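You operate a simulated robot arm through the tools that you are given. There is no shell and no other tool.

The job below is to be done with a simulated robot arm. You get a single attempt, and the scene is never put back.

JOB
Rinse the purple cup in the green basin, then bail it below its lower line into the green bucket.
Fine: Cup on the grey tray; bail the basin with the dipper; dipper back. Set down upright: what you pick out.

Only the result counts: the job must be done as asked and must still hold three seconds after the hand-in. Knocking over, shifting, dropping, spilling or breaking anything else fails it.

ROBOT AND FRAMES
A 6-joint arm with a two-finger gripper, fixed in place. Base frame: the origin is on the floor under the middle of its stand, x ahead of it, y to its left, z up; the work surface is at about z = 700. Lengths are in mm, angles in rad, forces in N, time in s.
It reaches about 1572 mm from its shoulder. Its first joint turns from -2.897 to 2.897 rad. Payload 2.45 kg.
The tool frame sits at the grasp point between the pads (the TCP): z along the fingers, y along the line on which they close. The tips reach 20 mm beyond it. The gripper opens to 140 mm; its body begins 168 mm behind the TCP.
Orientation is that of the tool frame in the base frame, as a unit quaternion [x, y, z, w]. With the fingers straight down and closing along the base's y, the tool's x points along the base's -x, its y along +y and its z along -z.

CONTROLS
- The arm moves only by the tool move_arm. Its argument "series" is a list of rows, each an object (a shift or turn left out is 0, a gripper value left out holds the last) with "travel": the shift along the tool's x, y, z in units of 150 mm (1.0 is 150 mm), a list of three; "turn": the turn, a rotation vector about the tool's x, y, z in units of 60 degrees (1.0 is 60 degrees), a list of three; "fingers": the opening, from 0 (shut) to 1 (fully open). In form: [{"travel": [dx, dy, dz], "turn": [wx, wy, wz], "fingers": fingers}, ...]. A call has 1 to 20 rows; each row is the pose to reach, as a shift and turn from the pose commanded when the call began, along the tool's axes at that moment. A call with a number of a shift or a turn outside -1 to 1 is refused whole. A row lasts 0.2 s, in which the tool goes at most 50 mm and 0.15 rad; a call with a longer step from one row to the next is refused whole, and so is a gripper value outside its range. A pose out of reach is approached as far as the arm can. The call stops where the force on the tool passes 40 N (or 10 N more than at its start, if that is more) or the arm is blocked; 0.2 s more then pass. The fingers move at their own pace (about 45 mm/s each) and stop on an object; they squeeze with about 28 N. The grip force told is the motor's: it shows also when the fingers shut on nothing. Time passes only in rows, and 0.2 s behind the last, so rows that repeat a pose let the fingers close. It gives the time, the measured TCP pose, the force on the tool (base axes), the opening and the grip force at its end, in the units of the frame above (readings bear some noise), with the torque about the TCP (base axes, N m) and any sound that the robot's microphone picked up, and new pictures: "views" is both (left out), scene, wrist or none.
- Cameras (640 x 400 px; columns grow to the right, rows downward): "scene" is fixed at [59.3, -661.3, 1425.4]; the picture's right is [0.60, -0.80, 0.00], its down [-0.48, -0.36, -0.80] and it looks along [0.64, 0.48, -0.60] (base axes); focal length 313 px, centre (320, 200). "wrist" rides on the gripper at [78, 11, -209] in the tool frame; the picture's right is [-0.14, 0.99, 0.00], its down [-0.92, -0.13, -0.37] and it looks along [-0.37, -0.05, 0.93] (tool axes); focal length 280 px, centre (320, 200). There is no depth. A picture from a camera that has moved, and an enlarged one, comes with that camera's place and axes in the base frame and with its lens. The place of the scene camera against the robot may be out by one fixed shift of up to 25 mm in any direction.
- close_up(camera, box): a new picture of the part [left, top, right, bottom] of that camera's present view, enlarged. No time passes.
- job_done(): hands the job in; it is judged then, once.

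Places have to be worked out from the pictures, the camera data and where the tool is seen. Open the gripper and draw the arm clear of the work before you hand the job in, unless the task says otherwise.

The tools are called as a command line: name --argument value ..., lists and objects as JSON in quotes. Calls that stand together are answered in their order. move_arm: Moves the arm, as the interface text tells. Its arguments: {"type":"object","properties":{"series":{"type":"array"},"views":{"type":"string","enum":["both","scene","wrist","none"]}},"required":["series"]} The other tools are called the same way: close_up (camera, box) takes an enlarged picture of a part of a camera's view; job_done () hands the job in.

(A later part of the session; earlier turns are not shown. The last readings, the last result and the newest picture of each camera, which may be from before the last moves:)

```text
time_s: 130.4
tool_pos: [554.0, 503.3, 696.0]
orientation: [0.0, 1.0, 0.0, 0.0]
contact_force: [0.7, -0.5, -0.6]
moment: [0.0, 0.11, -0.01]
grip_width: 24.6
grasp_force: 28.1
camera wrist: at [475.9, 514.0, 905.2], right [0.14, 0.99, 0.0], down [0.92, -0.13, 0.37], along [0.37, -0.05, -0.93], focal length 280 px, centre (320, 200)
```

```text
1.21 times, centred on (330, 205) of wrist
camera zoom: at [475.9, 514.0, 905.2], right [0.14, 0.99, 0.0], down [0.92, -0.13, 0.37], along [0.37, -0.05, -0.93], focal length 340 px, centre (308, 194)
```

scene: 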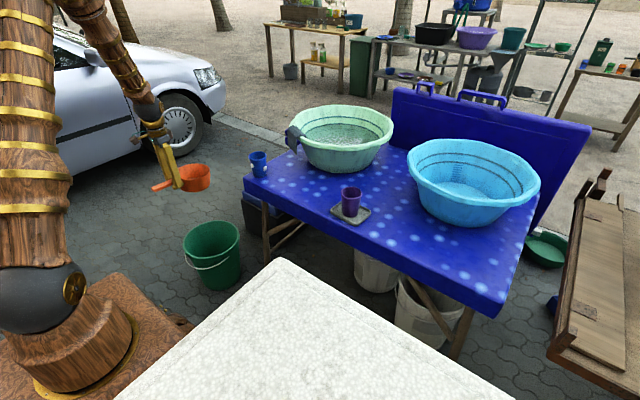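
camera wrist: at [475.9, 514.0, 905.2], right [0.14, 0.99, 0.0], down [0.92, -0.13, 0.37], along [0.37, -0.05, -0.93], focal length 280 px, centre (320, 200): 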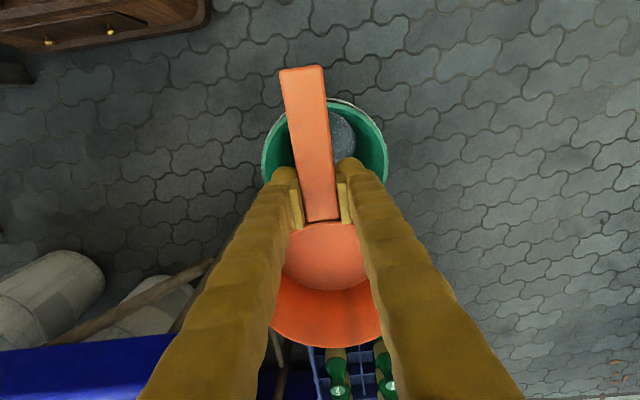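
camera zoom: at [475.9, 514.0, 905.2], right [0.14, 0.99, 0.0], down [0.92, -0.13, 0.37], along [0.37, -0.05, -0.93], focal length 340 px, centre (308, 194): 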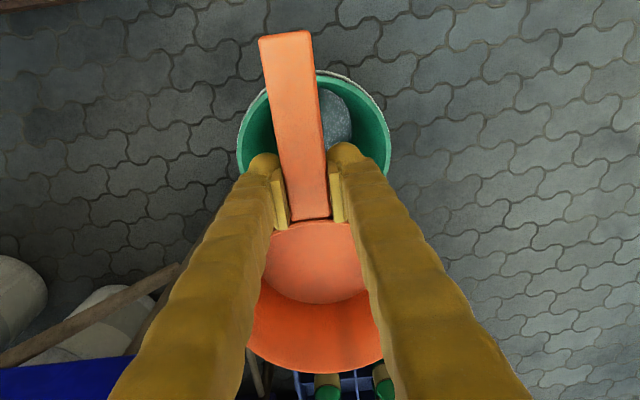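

The dipper has drooped by roughly 4–5° in the pads, which I'll compensate with the gripper pitch. The level is now right at the lower line, so I go back for a third scoop.

move_arm --series '[{"travel": [-0.03, -0.03, -0.08]}, {"travel": [-0.13, -0.115, -0.22]}, {"travel": [-0.29, -0.26, -0.4]}, {"travel": [-0.46, -0.41, -0.58]}, {"travel": [-0.63, -0.56, -0.75]}, {"travel": [-0.78, -0.69, -0.9]}, {"travel": [-0.867, -0.757, -1.0]}]' --views "none"

move_arm --series '[{"travel": [-0.05, -0.045, -0.08]}, {"travel": [-0.17, -0.15, -0.22]}, {"travel": [-0.34, -0.3, -0.42]}, {"travel": [-0.52, -0.46, -0.6]}, {"travel": [-0.7, -0.62, -0.76]}, {"travel": [-0.82, -0.72, -0.86]}, {"travel": [-0.867, -0.757, -0.9]}]' --views "none"

move_arm --series '[{"travel": [-0.05, -0.045, 0]}, {"travel": [-0.17, -0.15, 0]}, {"travel": [-0.34, -0.3, 0]}, {"travel": [-0.52, -0.46, 0]}, {"travel": [-0.7, -0.62, 0]}, {"travel": [-0.82, -0.72, 0]}, {"travel": [-0.867, -0.757, 0]}]' --views "none"

move_arm --series '[{"travel": [-0.05, -0.04, 0]}, {"travel": [-0.2, -0.16, 0]}, {"travel": [-0.4, -0.32, 0]}, {"travel": [-0.6, -0.48, 0], "turn": [0, 0.03, 0]}, {"travel": [-0.76, -0.61, 0], "turn": [0, 0.1, 0]}, {"travel": [-0.85, -0.68, 0], "turn": [0, 0.18, 0]}, {"travel": [-0.867, -0.693, 0], "turn": [0, 0.26, 0]}, {"travel": [-0.867, -0.693, 0], "turn": [0, 0.333, 0]}, {"travel": [-0.867, -0.693, 0], "turn": [0, 0.333, 0]}]' --views "both"

close_up --camera "scene" --box '[285, 75, 400, 180]'

```text
time_s: 132.0
tool_pos: [685.0, 390.6, 844.3]
orientation: [0.0, 1.0, 0.0, 0.0]
contact_force: [0.4, -0.1, -1.2]
moment: [0.0, 0.08, -0.01]
grip_width: 24.3
grasp_force: 27.8
```

```text
time_s: 133.6
tool_pos: [813.8, 277.4, 981.1]
orientation: [-0.001, 1.0, 0.0, 0.0]
contact_force: [-0.1, -0.1, -1.4]
moment: [0.05, 0.05, -0.03]
grip_width: 24.1
grasp_force: 27.9
```

```text
time_s: 135.2
tool_pos: [945.0, 164.8, 983.3]
orientation: [0.0, 1.0, 0.0, 0.0]
contact_force: [-0.1, 0.2, -1.2]
moment: [0.03, 0.09, 0.01]
grip_width: 24.2
grasp_force: 28.2
```

```text
time_s: 137.2
tool_pos: [1075.5, 59.0, 981.9]
orientation: [-0.001, 0.985, 0.0, -0.174]
contact_force: [-0.1, -0.4, -1.1]
moment: [0.02, 0.11, -0.02]
grip_width: 24.1
grasp_force: 27.8
camera wrist: at [1072.9, 70.0, 1204.9], right [0.13, 0.99, -0.05], down [0.99, -0.13, 0.03], along [0.03, -0.05, -1.0], focal length 280 px, centre (320, 200)
```

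scene: 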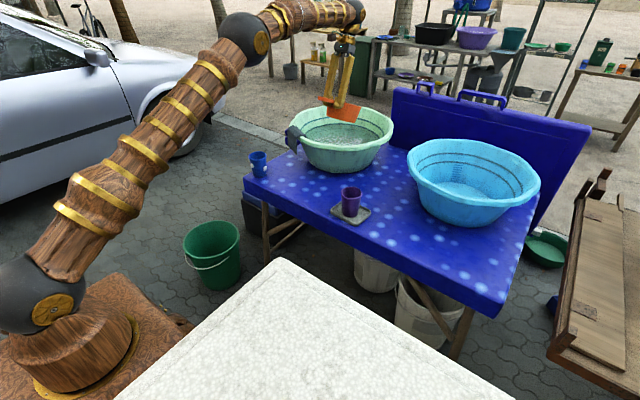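
wrist: 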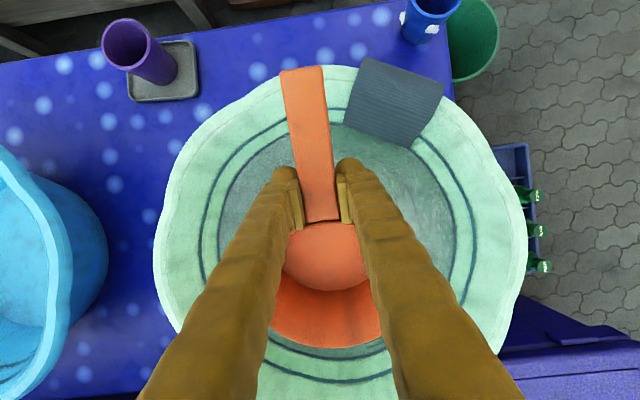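

```text
3.81 times, centred on (342, 128) of scene
camera zoom: at [59.3, -661.3, 1425.4], right [0.6, -0.8, 0.0], down [-0.48, -0.36, -0.8], along [0.64, 0.48, -0.6], focal length 1193 px, centre (234, 476)
```

zoom: 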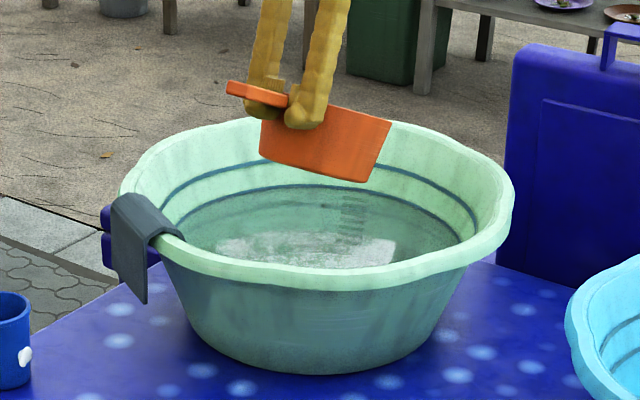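

I lower for the third scoop.

move_arm --series '[{"travel": [-0.03, 0, 0.08]}, {"travel": [-0.08, 0, 0.21]}, {"travel": [-0.14, 0, 0.37]}, {"travel": [-0.195, 0, 0.53]}, {"travel": [-0.25, 0, 0.68]}, {"travel": [-0.295, 0, 0.8]}, {"travel": [-0.325, 0, 0.89]}, {"travel": [-0.344, 0, 0.939]}, {"travel": [-0.344, 0, 0.939]}, {"travel": [-0.344, 0, 0.939]}]' --views "both"

close_up --camera "wrist" --box '[180, 160, 460, 400]'

close_up --camera "scene" --box '[285, 95, 400, 180]'

```text
time_s: 139.4
tool_pos: [1074.8, 58.8, 830.6]
orientation: [-0.001, 0.985, -0.001, -0.174]
contact_force: [0.5, -0.5, -6.6]
moment: [-0.04, 0.35, -0.01]
grip_width: 24.3
grasp_force: 27.5
camera wrist: at [1073.0, 69.8, 1053.6], right [0.13, 0.99, -0.05], down [0.99, -0.13, 0.03], along [0.03, -0.05, -1.0], focal length 280 px, centre (320, 200)
```

scene: 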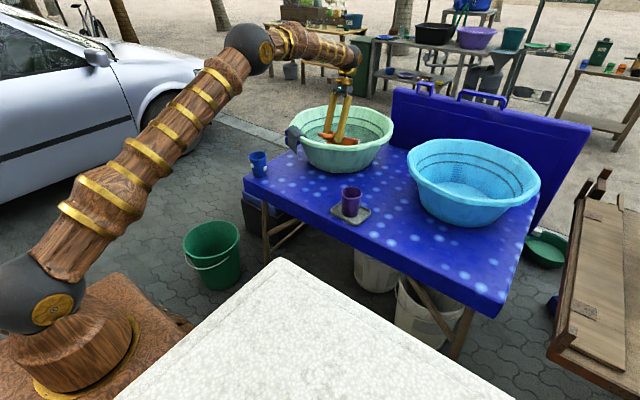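
wrist: 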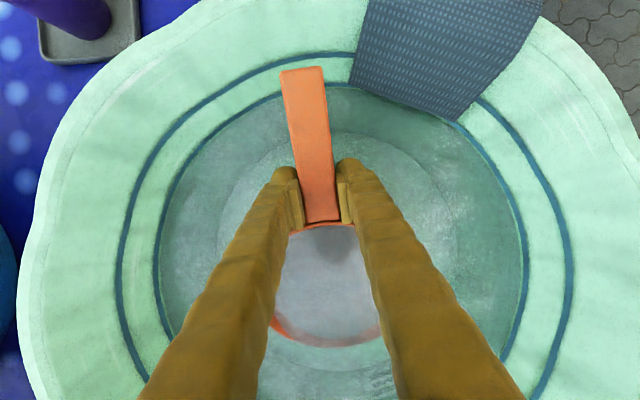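

```text
1.67 times, centred on (320, 280) of wrist
camera zoom: at [1073.0, 69.8, 1053.6], right [0.13, 0.99, -0.05], down [0.99, -0.13, 0.03], along [0.03, -0.05, -1.0], focal length 467 px, centre (320, 67)
```

zoom: 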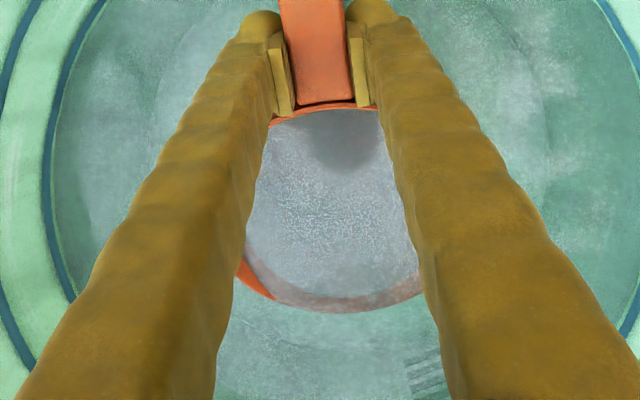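

```text
4.71 times, centred on (342, 138) of scene
camera zoom: at [59.3, -661.3, 1425.4], right [0.6, -0.8, 0.0], down [-0.48, -0.36, -0.8], along [0.64, 0.48, -0.6], focal length 1473 px, centre (214, 494)
```

zoom: 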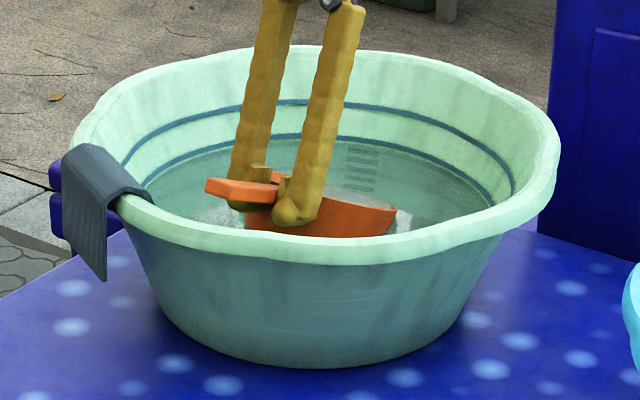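

About 0.54 kg taken. I level the bowl (pitching the gripper 5° back to offset the droop) and rise.

move_arm --series '[{"turn": [0, -0.03, 0]}, {"travel": [0.003, 0, -0.006], "turn": [0, -0.08, 0]}, {"travel": [0.007, 0, -0.018], "turn": [0, -0.13, 0]}, {"travel": [0.012, 0, -0.03], "turn": [0, -0.18, 0]}, {"travel": [0.018, 0, -0.048], "turn": [0, -0.23, 0]}, {"travel": [0.024, 0, -0.065], "turn": [0, -0.28, 0]}, {"travel": [0.03, 0, -0.082], "turn": [0, -0.33, 0]}, {"travel": [0.037, 0, -0.1], "turn": [0, -0.37, 0]}, {"travel": [0.041, 0, -0.112], "turn": [0, -0.4, 0]}, {"travel": [0.045, 0, -0.125], "turn": [0, -0.416, 0]}, {"travel": [0.045, 0, -0.125], "turn": [0, -0.416, 0]}]' --views "both"

close_up --camera "scene" --box '[285, 75, 400, 180]'

```text
time_s: 141.8
tool_pos: [1075.5, 60.2, 851.7]
orientation: [-0.001, 0.999, 0.0, 0.044]
contact_force: [-0.2, -0.1, -7.4]
moment: [0.01, 0.45, -0.01]
grip_width: 24.1
grasp_force: 27.8
camera wrist: at [979.4, 71.2, 1052.8], right [0.14, 0.99, 0.01], down [0.89, -0.13, 0.45], along [0.44, -0.05, -0.89], focal length 280 px, centre (320, 200)
```

scene: 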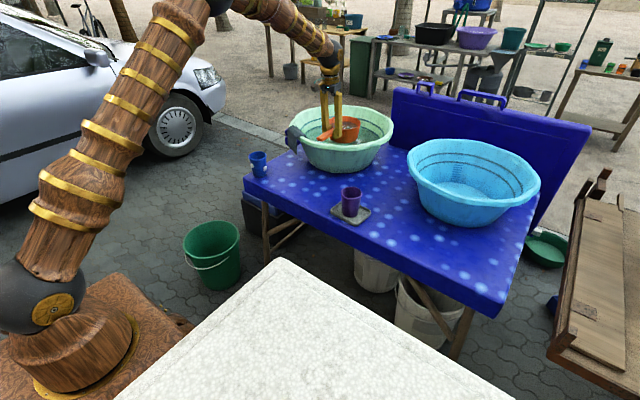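
wrist: 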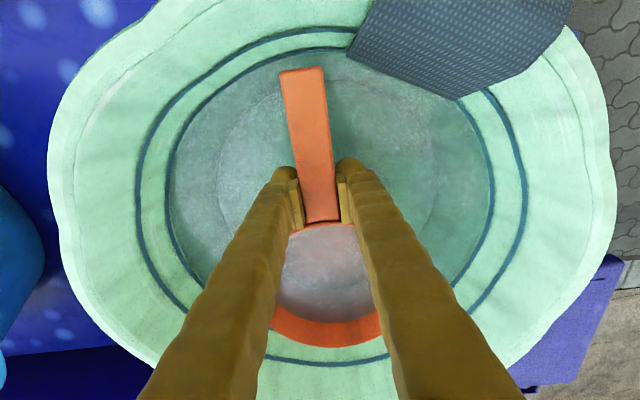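

```text
3.81 times, centred on (342, 128) of scene
camera zoom: at [59.3, -661.3, 1425.4], right [0.6, -0.8, 0.0], down [-0.48, -0.36, -0.8], along [0.64, 0.48, -0.6], focal length 1193 px, centre (234, 476)
```

zoom: 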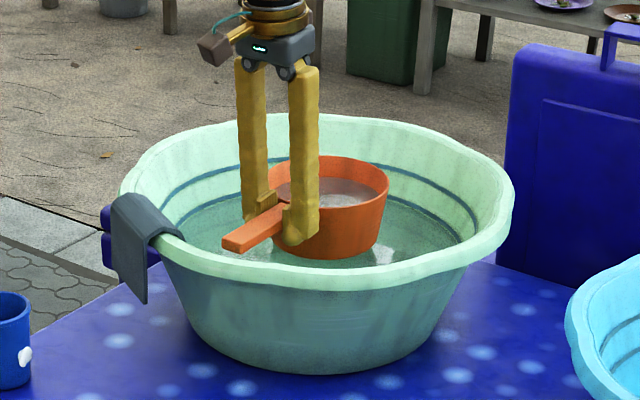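

Bowl is level with ~0.6 kg aboard. I raise and carry it to the bucket as before.

move_arm --series '[{"travel": [-0.003, 0, -0.03]}, {"travel": [-0.009, 0, -0.1]}, {"travel": [-0.018, 0, -0.2]}, {"travel": [-0.028, 0, -0.32]}, {"travel": [-0.04, 0, -0.45]}, {"travel": [-0.05, 0, -0.58]}, {"travel": [-0.061, 0, -0.7]}, {"travel": [-0.07, 0, -0.81]}, {"travel": [-0.075, 0, -0.863]}, {"travel": [-0.075, 0, -0.863]}]' --views "none"

move_arm --series '[{"travel": [0.026, 0.023, -0.002]}, {"travel": [0.087, 0.076, -0.008]}, {"travel": [0.18, 0.158, -0.016]}, {"travel": [0.294, 0.258, -0.026]}, {"travel": [0.414, 0.364, -0.036]}, {"travel": [0.538, 0.47, -0.047]}, {"travel": [0.657, 0.577, -0.058]}, {"travel": [0.76, 0.667, -0.067]}, {"travel": [0.829, 0.727, -0.073]}, {"travel": [0.863, 0.758, -0.0755]}]' --views "wrist"

move_arm --series '[{"travel": [0.026, 0.023, -0.002]}, {"travel": [0.087, 0.076, -0.008]}, {"travel": [0.18, 0.158, -0.016]}, {"travel": [0.294, 0.258, -0.026]}, {"travel": [0.414, 0.364, -0.036]}, {"travel": [0.538, 0.47, -0.047]}, {"travel": [0.657, 0.577, -0.058]}, {"travel": [0.76, 0.667, -0.067]}, {"travel": [0.829, 0.727, -0.073]}, {"travel": [0.863, 0.758, -0.0755]}]' --views "none"

move_arm --series '[{"travel": [0.026, 0.023, -0.002]}, {"travel": [0.087, 0.076, -0.008]}, {"travel": [0.18, 0.158, -0.016]}, {"travel": [0.294, 0.258, -0.026]}, {"travel": [0.414, 0.364, -0.036]}, {"travel": [0.538, 0.47, -0.047]}, {"travel": [0.657, 0.577, -0.058]}, {"travel": [0.76, 0.667, -0.067]}, {"travel": [0.829, 0.727, -0.073]}, {"travel": [0.863, 0.758, -0.0755]}]' --views "wrist"

```text
time_s: 144.0
tool_pos: [1075.7, 58.8, 981.0]
orientation: [-0.001, 0.999, 0.0, 0.044]
contact_force: [0.0, 0.3, -5.9]
moment: [0.0, 0.49, 0.01]
grip_width: 24.4
grasp_force: 27.9
```

```text
time_s: 146.2
tool_pos: [944.6, 171.7, 981.4]
orientation: [0.0, 0.999, 0.0, 0.043]
contact_force: [0.2, -0.2, -5.9]
moment: [-0.03, 0.49, 0.0]
grip_width: 24.7
grasp_force: 27.9
camera wrist: at [848.6, 182.2, 1182.8], right [0.14, 0.99, 0.01], down [0.89, -0.13, 0.45], along [0.44, -0.05, -0.89], focal length 280 px, centre (320, 200)
```

wrist: 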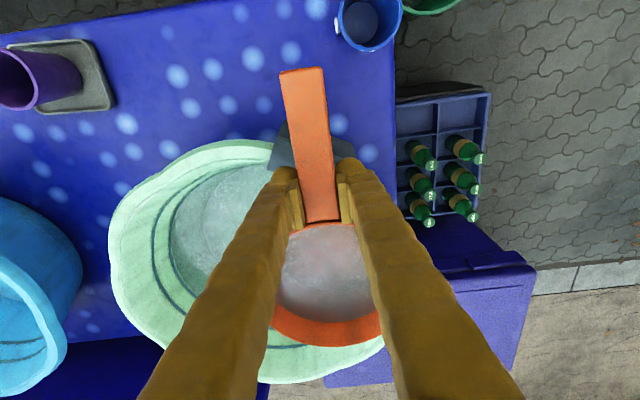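

```text
time_s: 148.4
tool_pos: [813.9, 287.8, 981.1]
orientation: [0.001, 0.999, 0.0, 0.044]
contact_force: [0.5, 0.0, -7.5]
moment: [0.02, 0.48, 0.0]
grip_width: 24.3
grasp_force: 27.3
```

```text
time_s: 150.6
tool_pos: [685.5, 400.5, 981.5]
orientation: [-0.001, 0.999, 0.0, 0.044]
contact_force: [0.2, 0.4, -6.8]
moment: [-0.01, 0.47, 0.01]
grip_width: 24.5
grasp_force: 28.4
camera wrist: at [588.7, 412.0, 1182.6], right [0.14, 0.99, 0.01], down [0.89, -0.13, 0.45], along [0.44, -0.05, -0.89], focal length 280 px, centre (320, 200)
```

wrist: 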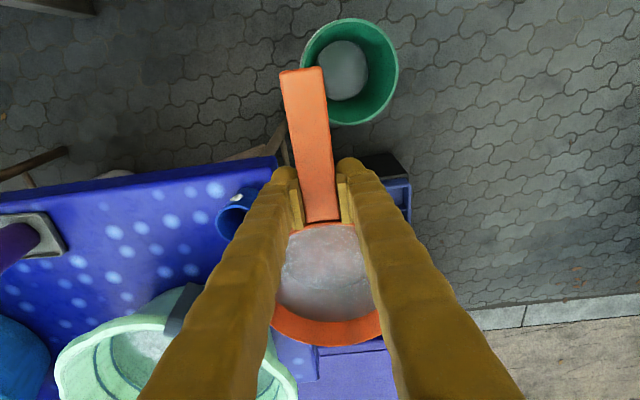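

Still steady. I descend over the bucket and roll 15° partway down.

move_arm --series '[{"travel": [0.028, 0.023, 0.028]}, {"travel": [0.095, 0.077, 0.092]}, {"travel": [0.2, 0.16, 0.193]}, {"travel": [0.323, 0.26, 0.313]}, {"travel": [0.456, 0.37, 0.442]}, {"travel": [0.589, 0.475, 0.57]}, {"travel": [0.722, 0.58, 0.7]}, {"travel": [0.836, 0.675, 0.81]}, {"travel": [0.912, 0.736, 0.883]}, {"travel": [0.95, 0.767, 0.92]}]' --views "none"

move_arm --series '[{"travel": [0.003, 0, 0.03]}, {"travel": [0.009, 0, 0.1]}, {"travel": [0.019, 0, 0.22]}, {"travel": [0.031, 0, 0.36]}, {"travel": [0.044, 0, 0.51]}, {"travel": [0.057, 0, 0.66]}, {"travel": [0.07, 0, 0.8]}, {"travel": [0.079, 0, 0.91]}, {"travel": [0.085, 0, 0.97]}, {"travel": [0.087, 0, 0.996]}]' --views "none"

move_arm --series '[{"travel": [0.003, 0, 0.03], "turn": [-0.03, 0, 0]}, {"travel": [0.007, 0, 0.08], "turn": [-0.08, 0, 0]}, {"travel": [0.013, 0, 0.15], "turn": [-0.14, 0, 0]}, {"travel": [0.021, 0, 0.24], "turn": [-0.2, 0, 0]}, {"travel": [0.03, 0, 0.35], "turn": [-0.24, 0, 0]}, {"travel": [0.041, 0, 0.47], "turn": [-0.26, 0, 0]}, {"travel": [0.052, 0, 0.6], "turn": [-0.26, 0, 0]}, {"travel": [0.063, 0, 0.73], "turn": [-0.26, 0, 0]}, {"travel": [0.074, 0, 0.85], "turn": [-0.26, 0, 0]}, {"travel": [0.082, 0, 0.94], "turn": [-0.26, 0, 0]}, {"travel": [0.087, 0, 0.996], "turn": [-0.26, 0, 0]}]' --views "both"

```text
time_s: 152.8
tool_pos: [552.9, 514.5, 829.9]
orientation: [0.0, 0.999, 0.0, 0.043]
contact_force: [0.6, 0.3, -6.5]
moment: [-0.03, 0.5, 0.03]
grip_width: 24.4
grasp_force: 27.7
```

```text
time_s: 155.0
tool_pos: [555.6, 515.5, 681.8]
orientation: [0.0, 0.999, 0.0, 0.043]
contact_force: [0.5, -0.8, -6.4]
moment: [0.0, 0.46, -0.01]
grip_width: 24.5
grasp_force: 28.0
```

```text
time_s: 157.4
tool_pos: [554.8, 518.6, 532.2]
orientation: [-0.007, 0.99, 0.136, 0.043]
contact_force: [0.5, 0.0, -6.8]
moment: [-0.08, 0.44, 0.02]
grip_width: 24.6
grasp_force: 27.6
camera wrist: at [459.0, 471.9, 727.6], right [0.11, 0.95, 0.28], down [0.89, -0.22, 0.4], along [0.44, 0.2, -0.87], focal length 280 px, centre (320, 200)
```

scene: 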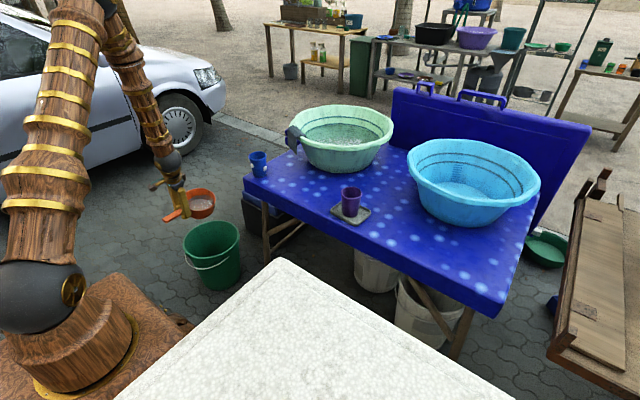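
wrist: 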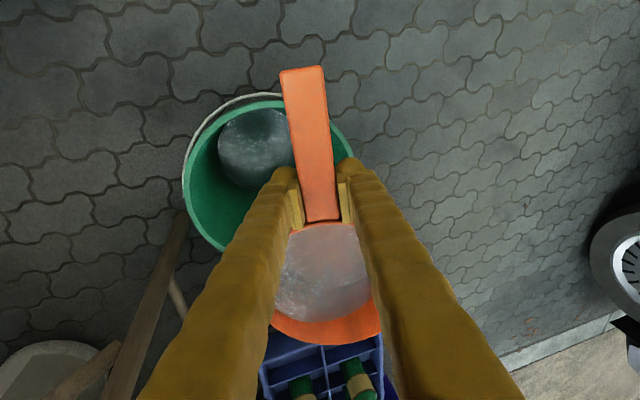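

Over the bucket with the load intact. I lower 50 mm and pour.

move_arm --series '[{"travel": [0.006, -0.02, 0.07], "turn": [-0.01, 0, 0]}, {"travel": [0.015, -0.05, 0.17], "turn": [-0.03, 0, 0]}, {"travel": [0.025, -0.08, 0.27], "turn": [-0.07, 0, 0]}, {"travel": [0.029, -0.09, 0.321], "turn": [-0.12, 0, 0]}, {"travel": [0.029, -0.09, 0.321], "turn": [-0.18, 0, 0]}, {"travel": [0.029, -0.09, 0.321], "turn": [-0.24, 0, 0]}, {"travel": [0.029, -0.09, 0.321], "turn": [-0.3, 0, 0]}, {"travel": [0.029, -0.09, 0.321], "turn": [-0.36, 0, 0]}, {"travel": [0.029, -0.09, 0.321], "turn": [-0.42, 0, 0]}, {"travel": [0.029, -0.09, 0.321], "turn": [-0.48, 0, 0]}, {"travel": [0.029, -0.09, 0.321], "turn": [-0.54, 0, 0]}, {"travel": [0.029, -0.09, 0.321], "turn": [-0.6, 0, 0]}, {"travel": [0.029, -0.09, 0.321], "turn": [-0.66, 0, 0]}, {"travel": [0.029, -0.09, 0.321], "turn": [-0.72, 0, 0]}, {"travel": [0.029, -0.09, 0.321], "turn": [-0.78, 0, 0]}, {"travel": [0.029, -0.09, 0.321], "turn": [-0.84, 0, 0]}]' --views "scene"

move_arm --series '[{"turn": [-0.06, 0, 0]}, {"turn": [-0.13, 0, 0]}, {"turn": [-0.2, 0, 0]}, {"turn": [-0.27, 0, 0]}, {"turn": [-0.34, 0, 0]}, {"turn": [-0.41, 0, 0]}, {"turn": [-0.47, 0, 0]}, {"turn": [-0.52, 0, 0]}, {"turn": [-0.52, 0, 0]}, {"turn": [-0.52, 0, 0]}, {"turn": [-0.52, 0, 0]}, {"turn": [-0.52, 0, 0]}]' --views "both"

close_up --camera "scene" --box '[285, 95, 400, 180]'

```text
time_s: 160.8
tool_pos: [555.5, 516.0, 479.6]
orientation: [-0.024, 0.837, 0.545, 0.036]
contact_force: [-0.7, 0.3, -2.4]
moment: [-0.02, 0.1, -0.02]
grip_width: 24.9
grasp_force: 28.3
```

scene: 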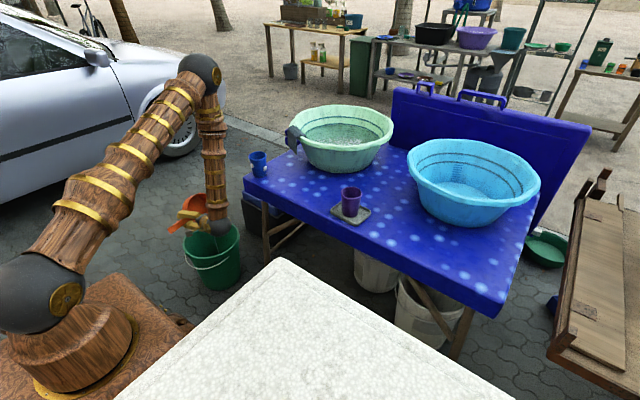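

```text
time_s: 163.4
tool_pos: [554.9, 514.3, 481.2]
orientation: [-0.033, 0.66, 0.75, 0.028]
contact_force: [0.1, 0.3, -1.1]
moment: [-0.05, 0.06, 0.0]
grip_width: 25.1
grasp_force: 28.1
camera wrist: at [477.6, 307.0, 459.0], right [0.05, -0.12, 0.99], down [0.93, -0.35, -0.09], along [0.36, 0.93, 0.1], focal length 280 px, centre (320, 200)
```

scene: 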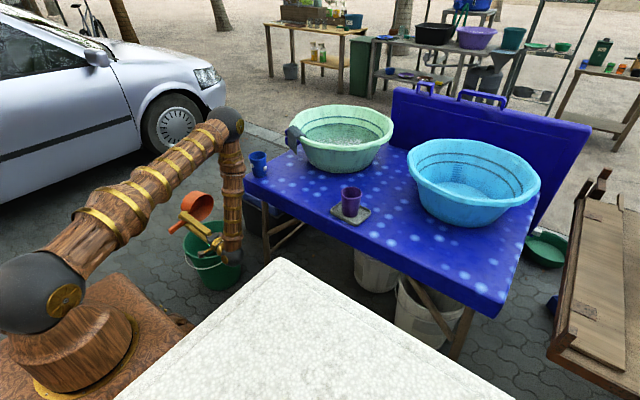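
wrist: 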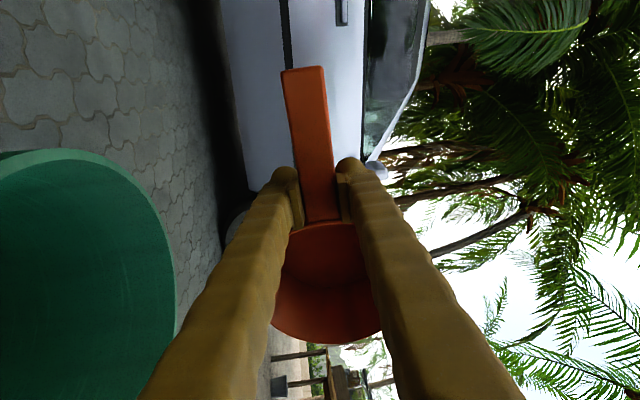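

```text
4.71 times, centred on (342, 138) of scene
camera zoom: at [59.3, -661.3, 1425.4], right [0.6, -0.8, 0.0], down [-0.48, -0.36, -0.8], along [0.64, 0.48, -0.6], focal length 1473 px, centre (214, 494)
```

zoom: 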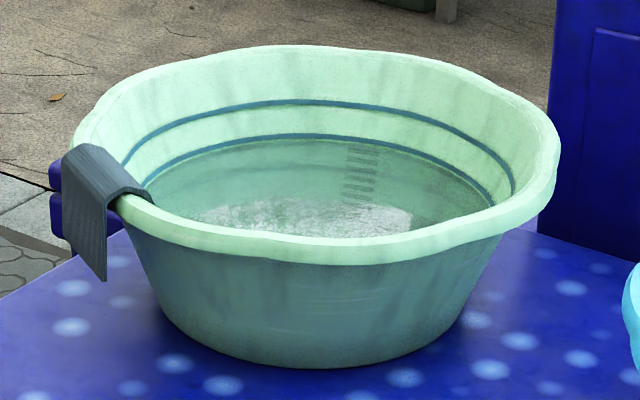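

close_up --camera "scene" --box '[335, 115, 395, 150]'

close_up --camera "scene" --box '[310, 115, 360, 145]'

```text
10.67 times, centred on (365, 132) of scene
camera zoom: at [59.3, -661.3, 1425.4], right [0.6, -0.8, 0.0], down [-0.48, -0.36, -0.8], along [0.64, 0.48, -0.6], focal length 3339 px, centre (-160, 920)
```

zoom: 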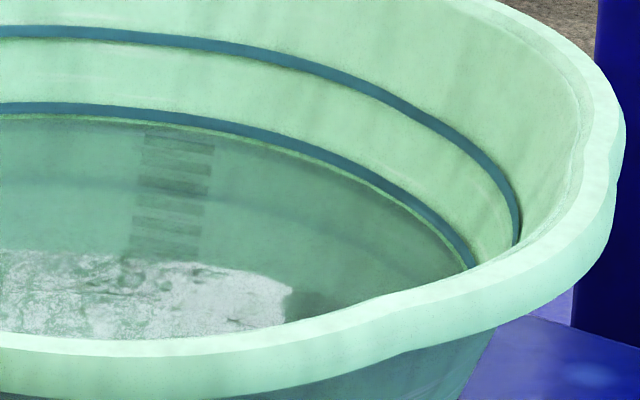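

```text
12.80 times, centred on (335, 130) of scene
camera zoom: at [59.3, -661.3, 1425.4], right [0.6, -0.8, 0.0], down [-0.48, -0.36, -0.8], along [0.64, 0.48, -0.6], focal length 4007 px, centre (128, 1096)
```

zoom: 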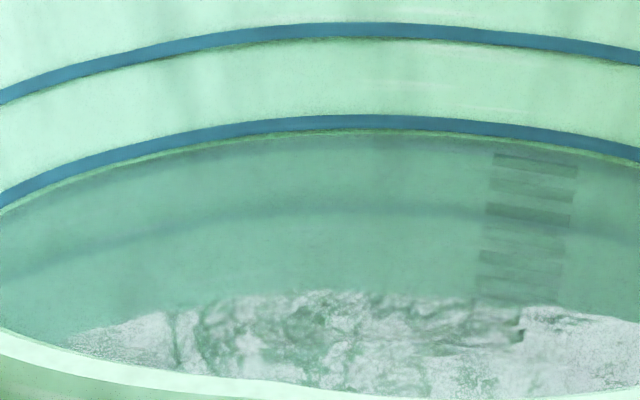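

The lower line is now just clear of the water by a thin sliver; I want more margin, so one more scoop. I roll back upright while rising.

move_arm --series '[{"travel": [-0.004, 0.04, 0], "turn": [0.06, 0, 0]}, {"travel": [-0.01, 0.12, 0], "turn": [0.17, 0, 0]}, {"travel": [-0.019, 0.22, 0], "turn": [0.29, 0, 0]}, {"travel": [-0.028, 0.32, 0], "turn": [0.41, 0, 0]}, {"travel": [-0.037, 0.42, 0], "turn": [0.53, 0, 0]}, {"travel": [-0.045, 0.52, 0], "turn": [0.65, 0, 0]}, {"travel": [-0.052, 0.6, 0], "turn": [0.77, 0, 0]}, {"travel": [-0.056, 0.64, 0], "turn": [0.88, 0, 0]}, {"travel": [-0.056, 0.64, 0], "turn": [0.96, 0, 0]}]' --views "none"

move_arm --series '[{"travel": [-0.006, 0.04, -0.05], "turn": [0.05, 0, 0]}, {"travel": [-0.014, 0.1, -0.12], "turn": [0.14, 0, 0]}, {"travel": [-0.025, 0.18, -0.22], "turn": [0.24, 0, 0]}, {"travel": [-0.037, 0.27, -0.32], "turn": [0.34, 0, 0]}, {"travel": [-0.049, 0.36, -0.43], "turn": [0.44, 0, 0]}, {"travel": [-0.06, 0.44, -0.53], "turn": [0.53, 0, 0]}, {"travel": [-0.068, 0.5, -0.6], "turn": [0.61, 0, 0]}, {"travel": [-0.07, 0.512, -0.614], "turn": [0.66, 0, 0]}, {"travel": [-0.07, 0.512, -0.614], "turn": [0.66, 0, 0]}]' --views "both"

close_up --camera "scene" --box '[140, 120, 220, 200]'

close_up --camera "wrist" --box '[240, 40, 420, 370]'

```text
time_s: 165.4
tool_pos: [555.5, 503.4, 577.6]
orientation: [-0.014, 0.94, 0.337, 0.041]
contact_force: [-0.4, -1.0, -1.7]
moment: [0.01, 0.1, -0.02]
grip_width: 25.4
grasp_force: 28.0
```

```text
time_s: 167.4
tool_pos: [553.3, 504.4, 697.9]
orientation: [0.0, 0.999, 0.0, 0.044]
contact_force: [0.3, 0.4, -2.0]
moment: [0.01, 0.1, -0.01]
grip_width: 25.9
grasp_force: 28.2
out of reach, approached as far as the arm can: row 5, 6
camera wrist: at [458.1, 515.9, 898.7], right [0.14, 0.99, 0.01], down [0.89, -0.13, 0.45], along [0.44, -0.05, -0.89], focal length 280 px, centre (320, 200)
```

scene: 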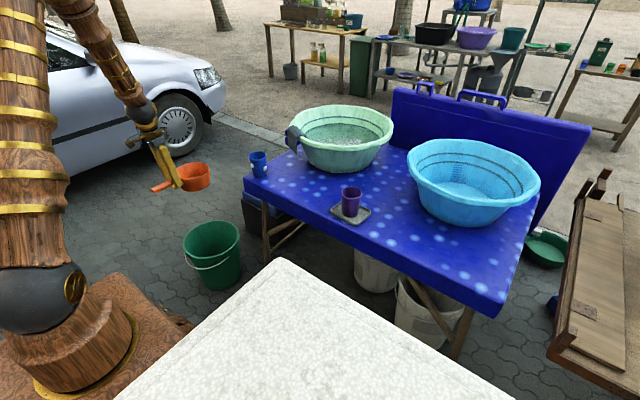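
wrist: 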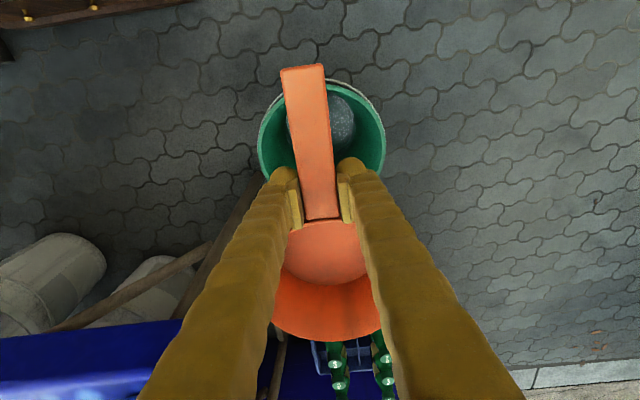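

```text
5.00 times, centred on (180, 160) of scene
camera zoom: at [59.3, -661.3, 1425.4], right [0.6, -0.8, 0.0], down [-0.48, -0.36, -0.8], along [0.64, 0.48, -0.6], focal length 1565 px, centre (1020, 400)
```

zoom: 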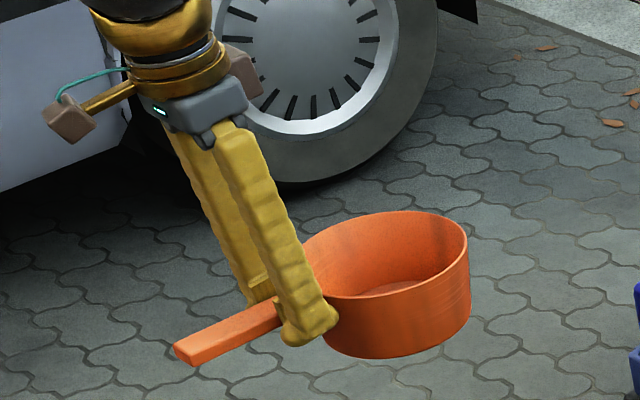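

```text
1.21 times, centred on (330, 205) of wrist
camera zoom: at [458.1, 515.9, 898.7], right [0.14, 0.99, 0.01], down [0.89, -0.13, 0.45], along [0.44, -0.05, -0.89], focal length 340 px, centre (308, 194)
```

zoom: 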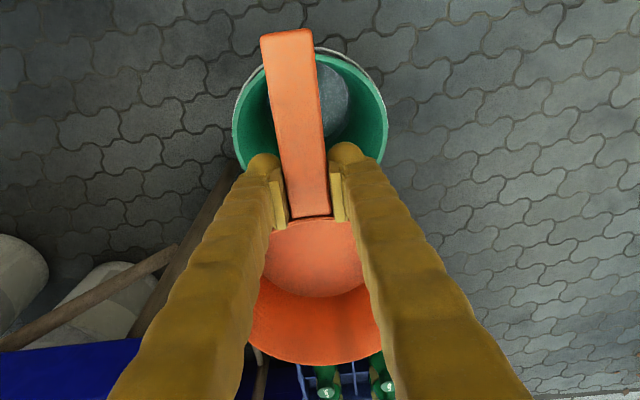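

The droop is now about 8° relative to the gripper (3° net), creeping slowly under load. One lighter scoop is fine with compensation. I return to the basin.

move_arm --series '[{"travel": [-0.05, -0.03, -0.06]}, {"travel": [-0.17, -0.12, -0.18]}, {"travel": [-0.34, -0.26, -0.35]}, {"travel": [-0.52, -0.41, -0.52]}, {"travel": [-0.7, -0.56, -0.69]}, {"travel": [-0.85, -0.68, -0.83]}, {"travel": [-0.95, -0.757, -0.92]}]' --views "none"

move_arm --series '[{"travel": [-0.06, -0.045, -0.06]}, {"travel": [-0.19, -0.15, -0.18]}, {"travel": [-0.37, -0.3, -0.34]}, {"travel": [-0.56, -0.45, -0.51]}, {"travel": [-0.75, -0.6, -0.67]}, {"travel": [-0.88, -0.71, -0.78]}, {"travel": [-0.941, -0.757, -0.821]}]' --views "none"

move_arm --series '[{"travel": [-0.05, -0.045, 0.004]}, {"travel": [-0.17, -0.15, 0.015]}, {"travel": [-0.34, -0.3, 0.03]}, {"travel": [-0.52, -0.46, 0.046]}, {"travel": [-0.7, -0.62, 0.061]}, {"travel": [-0.82, -0.72, 0.072]}, {"travel": [-0.863, -0.757, 0.0755]}]' --views "none"

move_arm --series '[{"travel": [-0.05, -0.04, 0.004]}, {"travel": [-0.2, -0.16, 0.017]}, {"travel": [-0.4, -0.32, 0.035]}, {"travel": [-0.6, -0.48, 0.052], "turn": [0, 0.03, 0]}, {"travel": [-0.76, -0.61, 0.066], "turn": [0, 0.1, 0]}, {"travel": [-0.85, -0.68, 0.074], "turn": [0, 0.19, 0]}, {"travel": [-0.863, -0.693, 0.0755], "turn": [0, 0.28, 0]}, {"travel": [-0.863, -0.693, 0.0755], "turn": [0, 0.36, 0]}, {"travel": [-0.863, -0.693, 0.0755], "turn": [0, 0.417, 0]}, {"travel": [-0.863, -0.693, 0.0755], "turn": [0, 0.417, 0]}]' --views "both"

```text
time_s: 169.0
tool_pos: [683.8, 390.3, 845.0]
orientation: [0.0, 0.999, 0.0, 0.044]
contact_force: [0.9, -0.7, -1.3]
moment: [-0.01, 0.07, 0.0]
grip_width: 26.1
grasp_force: 27.9
```

```text
time_s: 170.6
tool_pos: [814.7, 276.7, 983.3]
orientation: [0.0, 0.999, 0.0, 0.043]
contact_force: [0.1, 0.0, -1.5]
moment: [-0.01, 0.08, 0.0]
grip_width: 25.9
grasp_force: 27.6
```

```text
time_s: 172.2
tool_pos: [945.6, 165.5, 982.7]
orientation: [0.0, 0.999, -0.001, 0.043]
contact_force: [-0.5, 0.8, -2.0]
moment: [-0.02, 0.09, -0.02]
grip_width: 26.0
grasp_force: 27.9
```

```text
time_s: 174.4
tool_pos: [1074.5, 59.6, 981.5]
orientation: [-0.001, 0.985, 0.0, -0.175]
contact_force: [0.1, -0.6, -1.1]
moment: [0.01, 0.07, 0.01]
grip_width: 26.1
grasp_force: 27.7
camera wrist: at [1071.9, 70.8, 1203.8], right [0.13, 0.99, -0.05], down [0.99, -0.13, 0.03], along [0.02, -0.05, -1.0], focal length 280 px, centre (320, 200)
```

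scene: 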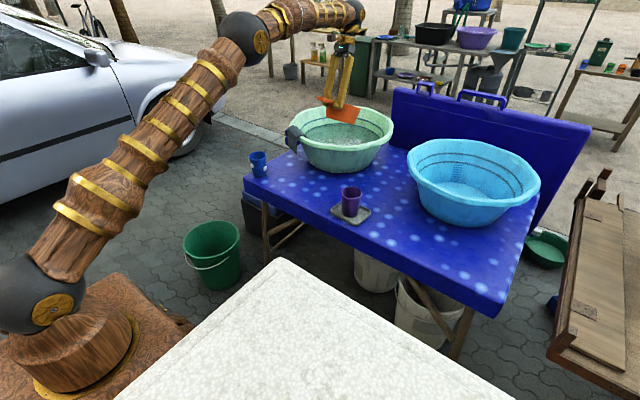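
wrist: 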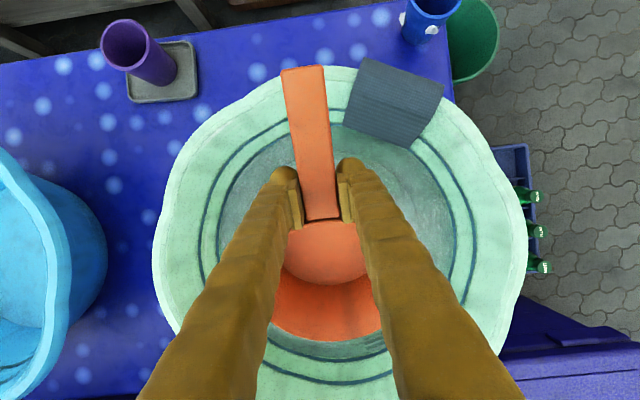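

I lower for the final, lighter scoop.

move_arm --series '[{"travel": [-0.03, 0, 0.08]}, {"travel": [-0.076, 0, 0.21]}, {"travel": [-0.134, 0, 0.37]}, {"travel": [-0.193, 0, 0.53]}, {"travel": [-0.247, 0, 0.68]}, {"travel": [-0.287, 0, 0.79]}, {"travel": [-0.313, 0, 0.86]}, {"travel": [-0.327, 0, 0.9]}, {"travel": [-0.337, 0, 0.927]}, {"travel": [-0.337, 0, 0.927]}, {"travel": [-0.337, 0, 0.927]}]' --views "both"

close_up --camera "wrist" --box '[180, 160, 460, 400]'

```text
time_s: 176.8
tool_pos: [1076.3, 60.9, 833.9]
orientation: [-0.001, 0.985, 0.0, -0.174]
contact_force: [0.5, 0.6, -6.6]
moment: [-0.04, 0.32, -0.03]
grip_width: 26.0
grasp_force: 28.2
camera wrist: at [1073.0, 72.3, 1056.1], right [0.13, 0.99, -0.05], down [0.99, -0.13, 0.03], along [0.02, -0.05, -1.0], focal length 280 px, centre (320, 200)
```

scene: 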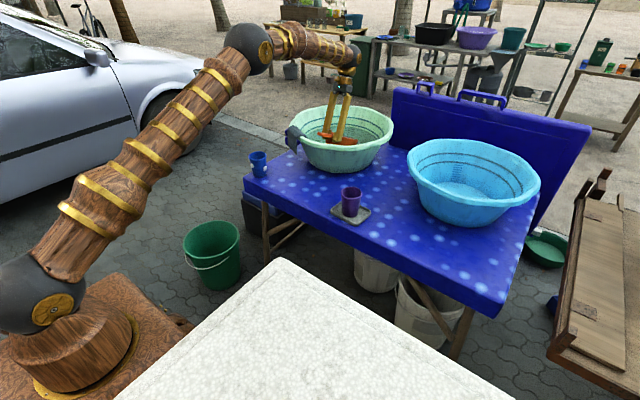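
wrist: 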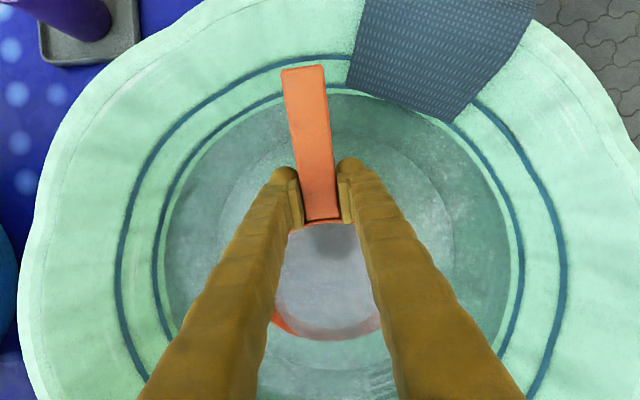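

```text
1.67 times, centred on (320, 280) of wrist
camera zoom: at [1073.0, 72.3, 1056.1], right [0.13, 0.99, -0.05], down [0.99, -0.13, 0.03], along [0.02, -0.05, -1.0], focal length 467 px, centre (320, 67)
```

zoom: 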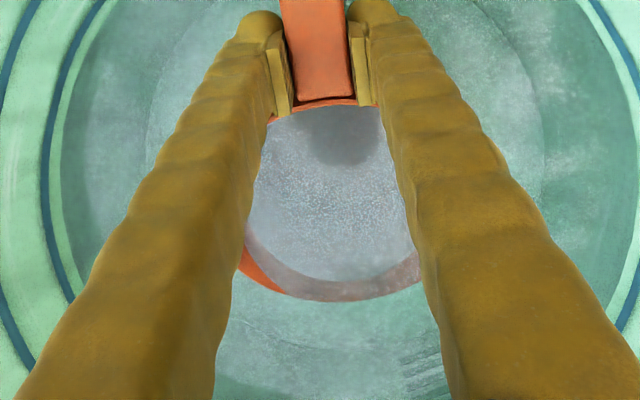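

The lower line is now clearly dry with a visible band beneath it. I level the bowl (gripper to -8°) and rise.

move_arm --series '[{"turn": [0, -0.03, 0]}, {"travel": [0.003, 0, -0.006], "turn": [0, -0.08, 0]}, {"travel": [0.007, 0, -0.018], "turn": [0, -0.13, 0]}, {"travel": [0.012, 0, -0.03], "turn": [0, -0.18, 0]}, {"travel": [0.018, 0, -0.048], "turn": [0, -0.23, 0]}, {"travel": [0.024, 0, -0.065], "turn": [0, -0.28, 0]}, {"travel": [0.03, 0, -0.082], "turn": [0, -0.33, 0]}, {"travel": [0.037, 0, -0.1], "turn": [0, -0.38, 0]}, {"travel": [0.041, 0, -0.112], "turn": [0, -0.42, 0]}, {"travel": [0.045, 0, -0.125], "turn": [0, -0.45, 0]}, {"travel": [0.045, 0, -0.125], "turn": [0, -0.467, 0]}, {"travel": [0.045, 0, -0.125], "turn": [0, -0.467, 0]}]' --views "both"

close_up --camera "scene" --box '[285, 75, 400, 180]'

```text
time_s: 179.4
tool_pos: [1076.1, 59.5, 852.9]
orientation: [0.001, 0.998, 0.0, 0.07]
contact_force: [-0.2, -0.8, -6.2]
moment: [-0.02, 0.45, 0.02]
grip_width: 26.1
grasp_force: 28.0
camera wrist: at [968.9, 71.0, 1049.4], right [0.14, 0.99, 0.02], down [0.86, -0.13, 0.49], along [0.49, -0.05, -0.87], focal length 280 px, centre (320, 200)
```

scene: 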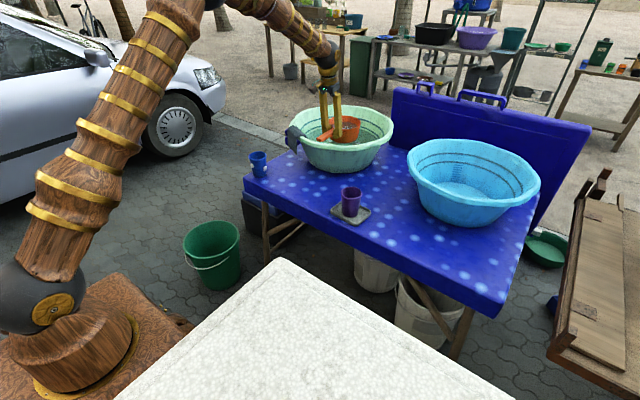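
wrist: 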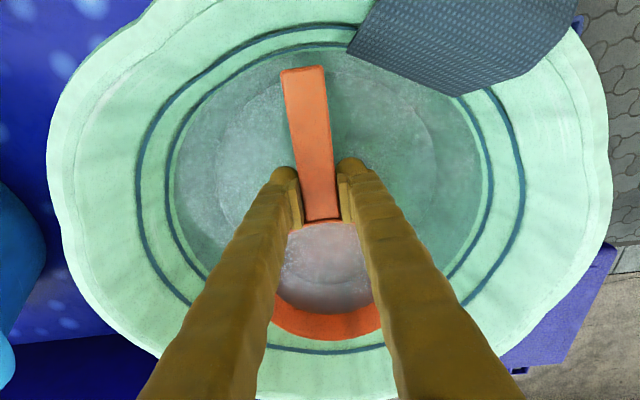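

```text
3.81 times, centred on (342, 128) of scene
camera zoom: at [59.3, -661.3, 1425.4], right [0.6, -0.8, 0.0], down [-0.48, -0.36, -0.8], along [0.64, 0.48, -0.6], focal length 1193 px, centre (234, 476)
```

zoom: 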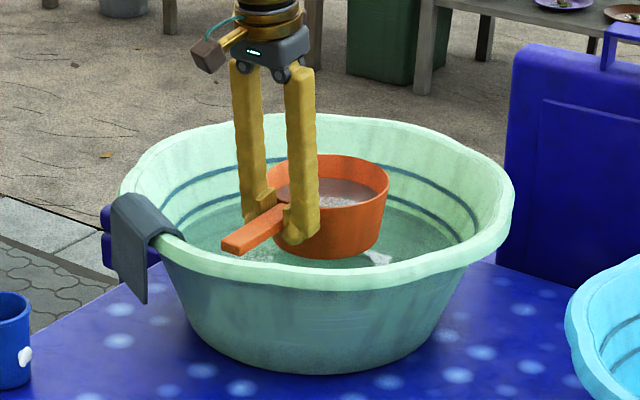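

Level again. I carry the last load to the bucket.

move_arm --series '[{"travel": [-0.004, 0, -0.03]}, {"travel": [-0.014, 0, -0.1]}, {"travel": [-0.028, 0, -0.2]}, {"travel": [-0.045, 0, -0.32]}, {"travel": [-0.063, 0, -0.45]}, {"travel": [-0.081, 0, -0.58]}, {"travel": [-0.098, 0, -0.7]}, {"travel": [-0.112, 0, -0.8]}, {"travel": [-0.119, 0, -0.845]}, {"travel": [-0.119, 0, -0.845]}]' --views "none"

move_arm --series '[{"travel": [0.026, 0.023, -0.004]}, {"travel": [0.086, 0.076, -0.012]}, {"travel": [0.178, 0.158, -0.025]}, {"travel": [0.292, 0.258, -0.041]}, {"travel": [0.412, 0.364, -0.058]}, {"travel": [0.534, 0.47, -0.075]}, {"travel": [0.653, 0.577, -0.092]}, {"travel": [0.755, 0.667, -0.106]}, {"travel": [0.824, 0.727, -0.116]}, {"travel": [0.858, 0.758, -0.1205]}]' --views "wrist"

move_arm --series '[{"travel": [0.026, 0.023, -0.004]}, {"travel": [0.086, 0.076, -0.012]}, {"travel": [0.178, 0.158, -0.025]}, {"travel": [0.292, 0.258, -0.041]}, {"travel": [0.412, 0.364, -0.058]}, {"travel": [0.534, 0.47, -0.075]}, {"travel": [0.653, 0.577, -0.092]}, {"travel": [0.755, 0.667, -0.106]}, {"travel": [0.824, 0.727, -0.116]}, {"travel": [0.858, 0.758, -0.1205]}]' --views "none"

move_arm --series '[{"travel": [0.026, 0.023, -0.004]}, {"travel": [0.086, 0.076, -0.012]}, {"travel": [0.178, 0.158, -0.025]}, {"travel": [0.292, 0.258, -0.041]}, {"travel": [0.412, 0.364, -0.058]}, {"travel": [0.534, 0.47, -0.075]}, {"travel": [0.653, 0.577, -0.092]}, {"travel": [0.755, 0.667, -0.106]}, {"travel": [0.824, 0.727, -0.116]}, {"travel": [0.858, 0.758, -0.1205]}]' --views "wrist"

```text
time_s: 181.6
tool_pos: [1073.5, 60.4, 982.3]
orientation: [0.0, 0.998, 0.0, 0.069]
contact_force: [-0.2, -0.1, -6.1]
moment: [0.02, 0.42, 0.0]
grip_width: 26.4
grasp_force: 27.7
```

```text
time_s: 183.8
tool_pos: [945.3, 173.7, 981.3]
orientation: [0.0, 0.998, -0.001, 0.07]
contact_force: [0.8, 0.0, -6.7]
moment: [-0.02, 0.45, 0.02]
grip_width: 26.2
grasp_force: 28.3
camera wrist: at [838.8, 183.9, 1177.7], right [0.14, 0.99, 0.02], down [0.86, -0.13, 0.49], along [0.49, -0.05, -0.87], focal length 280 px, centre (320, 200)
```

wrist: 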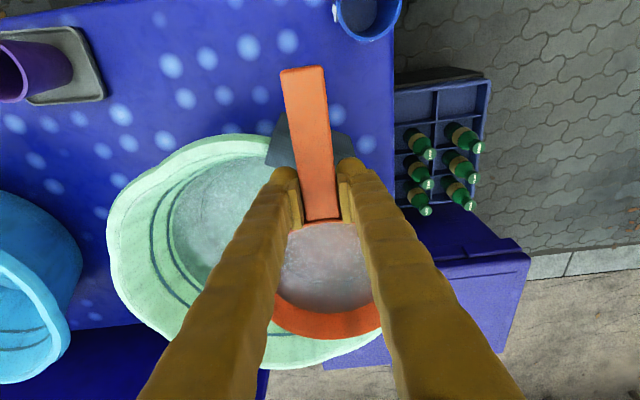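

```text
time_s: 186.0
tool_pos: [814.3, 286.2, 983.2]
orientation: [0.0, 0.998, 0.001, 0.07]
contact_force: [-0.1, -0.1, -7.6]
moment: [0.03, 0.47, 0.0]
grip_width: 26.3
grasp_force: 28.1
```

```text
time_s: 188.2
tool_pos: [685.8, 400.4, 980.1]
orientation: [0.0, 0.998, 0.0, 0.07]
contact_force: [-1.1, 0.7, -6.2]
moment: [-0.03, 0.44, 0.01]
grip_width: 26.2
grasp_force: 28.3
camera wrist: at [578.4, 411.8, 1176.6], right [0.14, 0.99, 0.02], down [0.86, -0.13, 0.49], along [0.49, -0.05, -0.87], focal length 280 px, centre (320, 200)
```

wrist: 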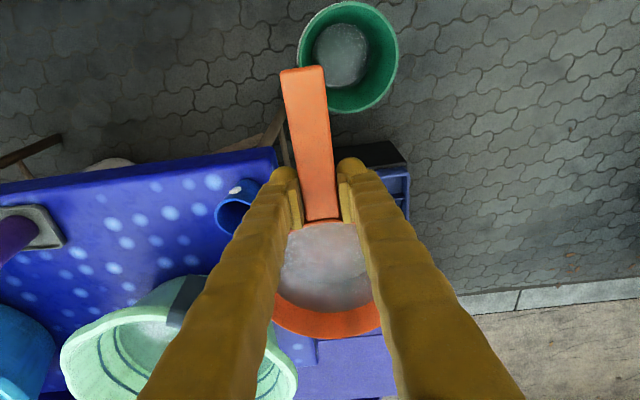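

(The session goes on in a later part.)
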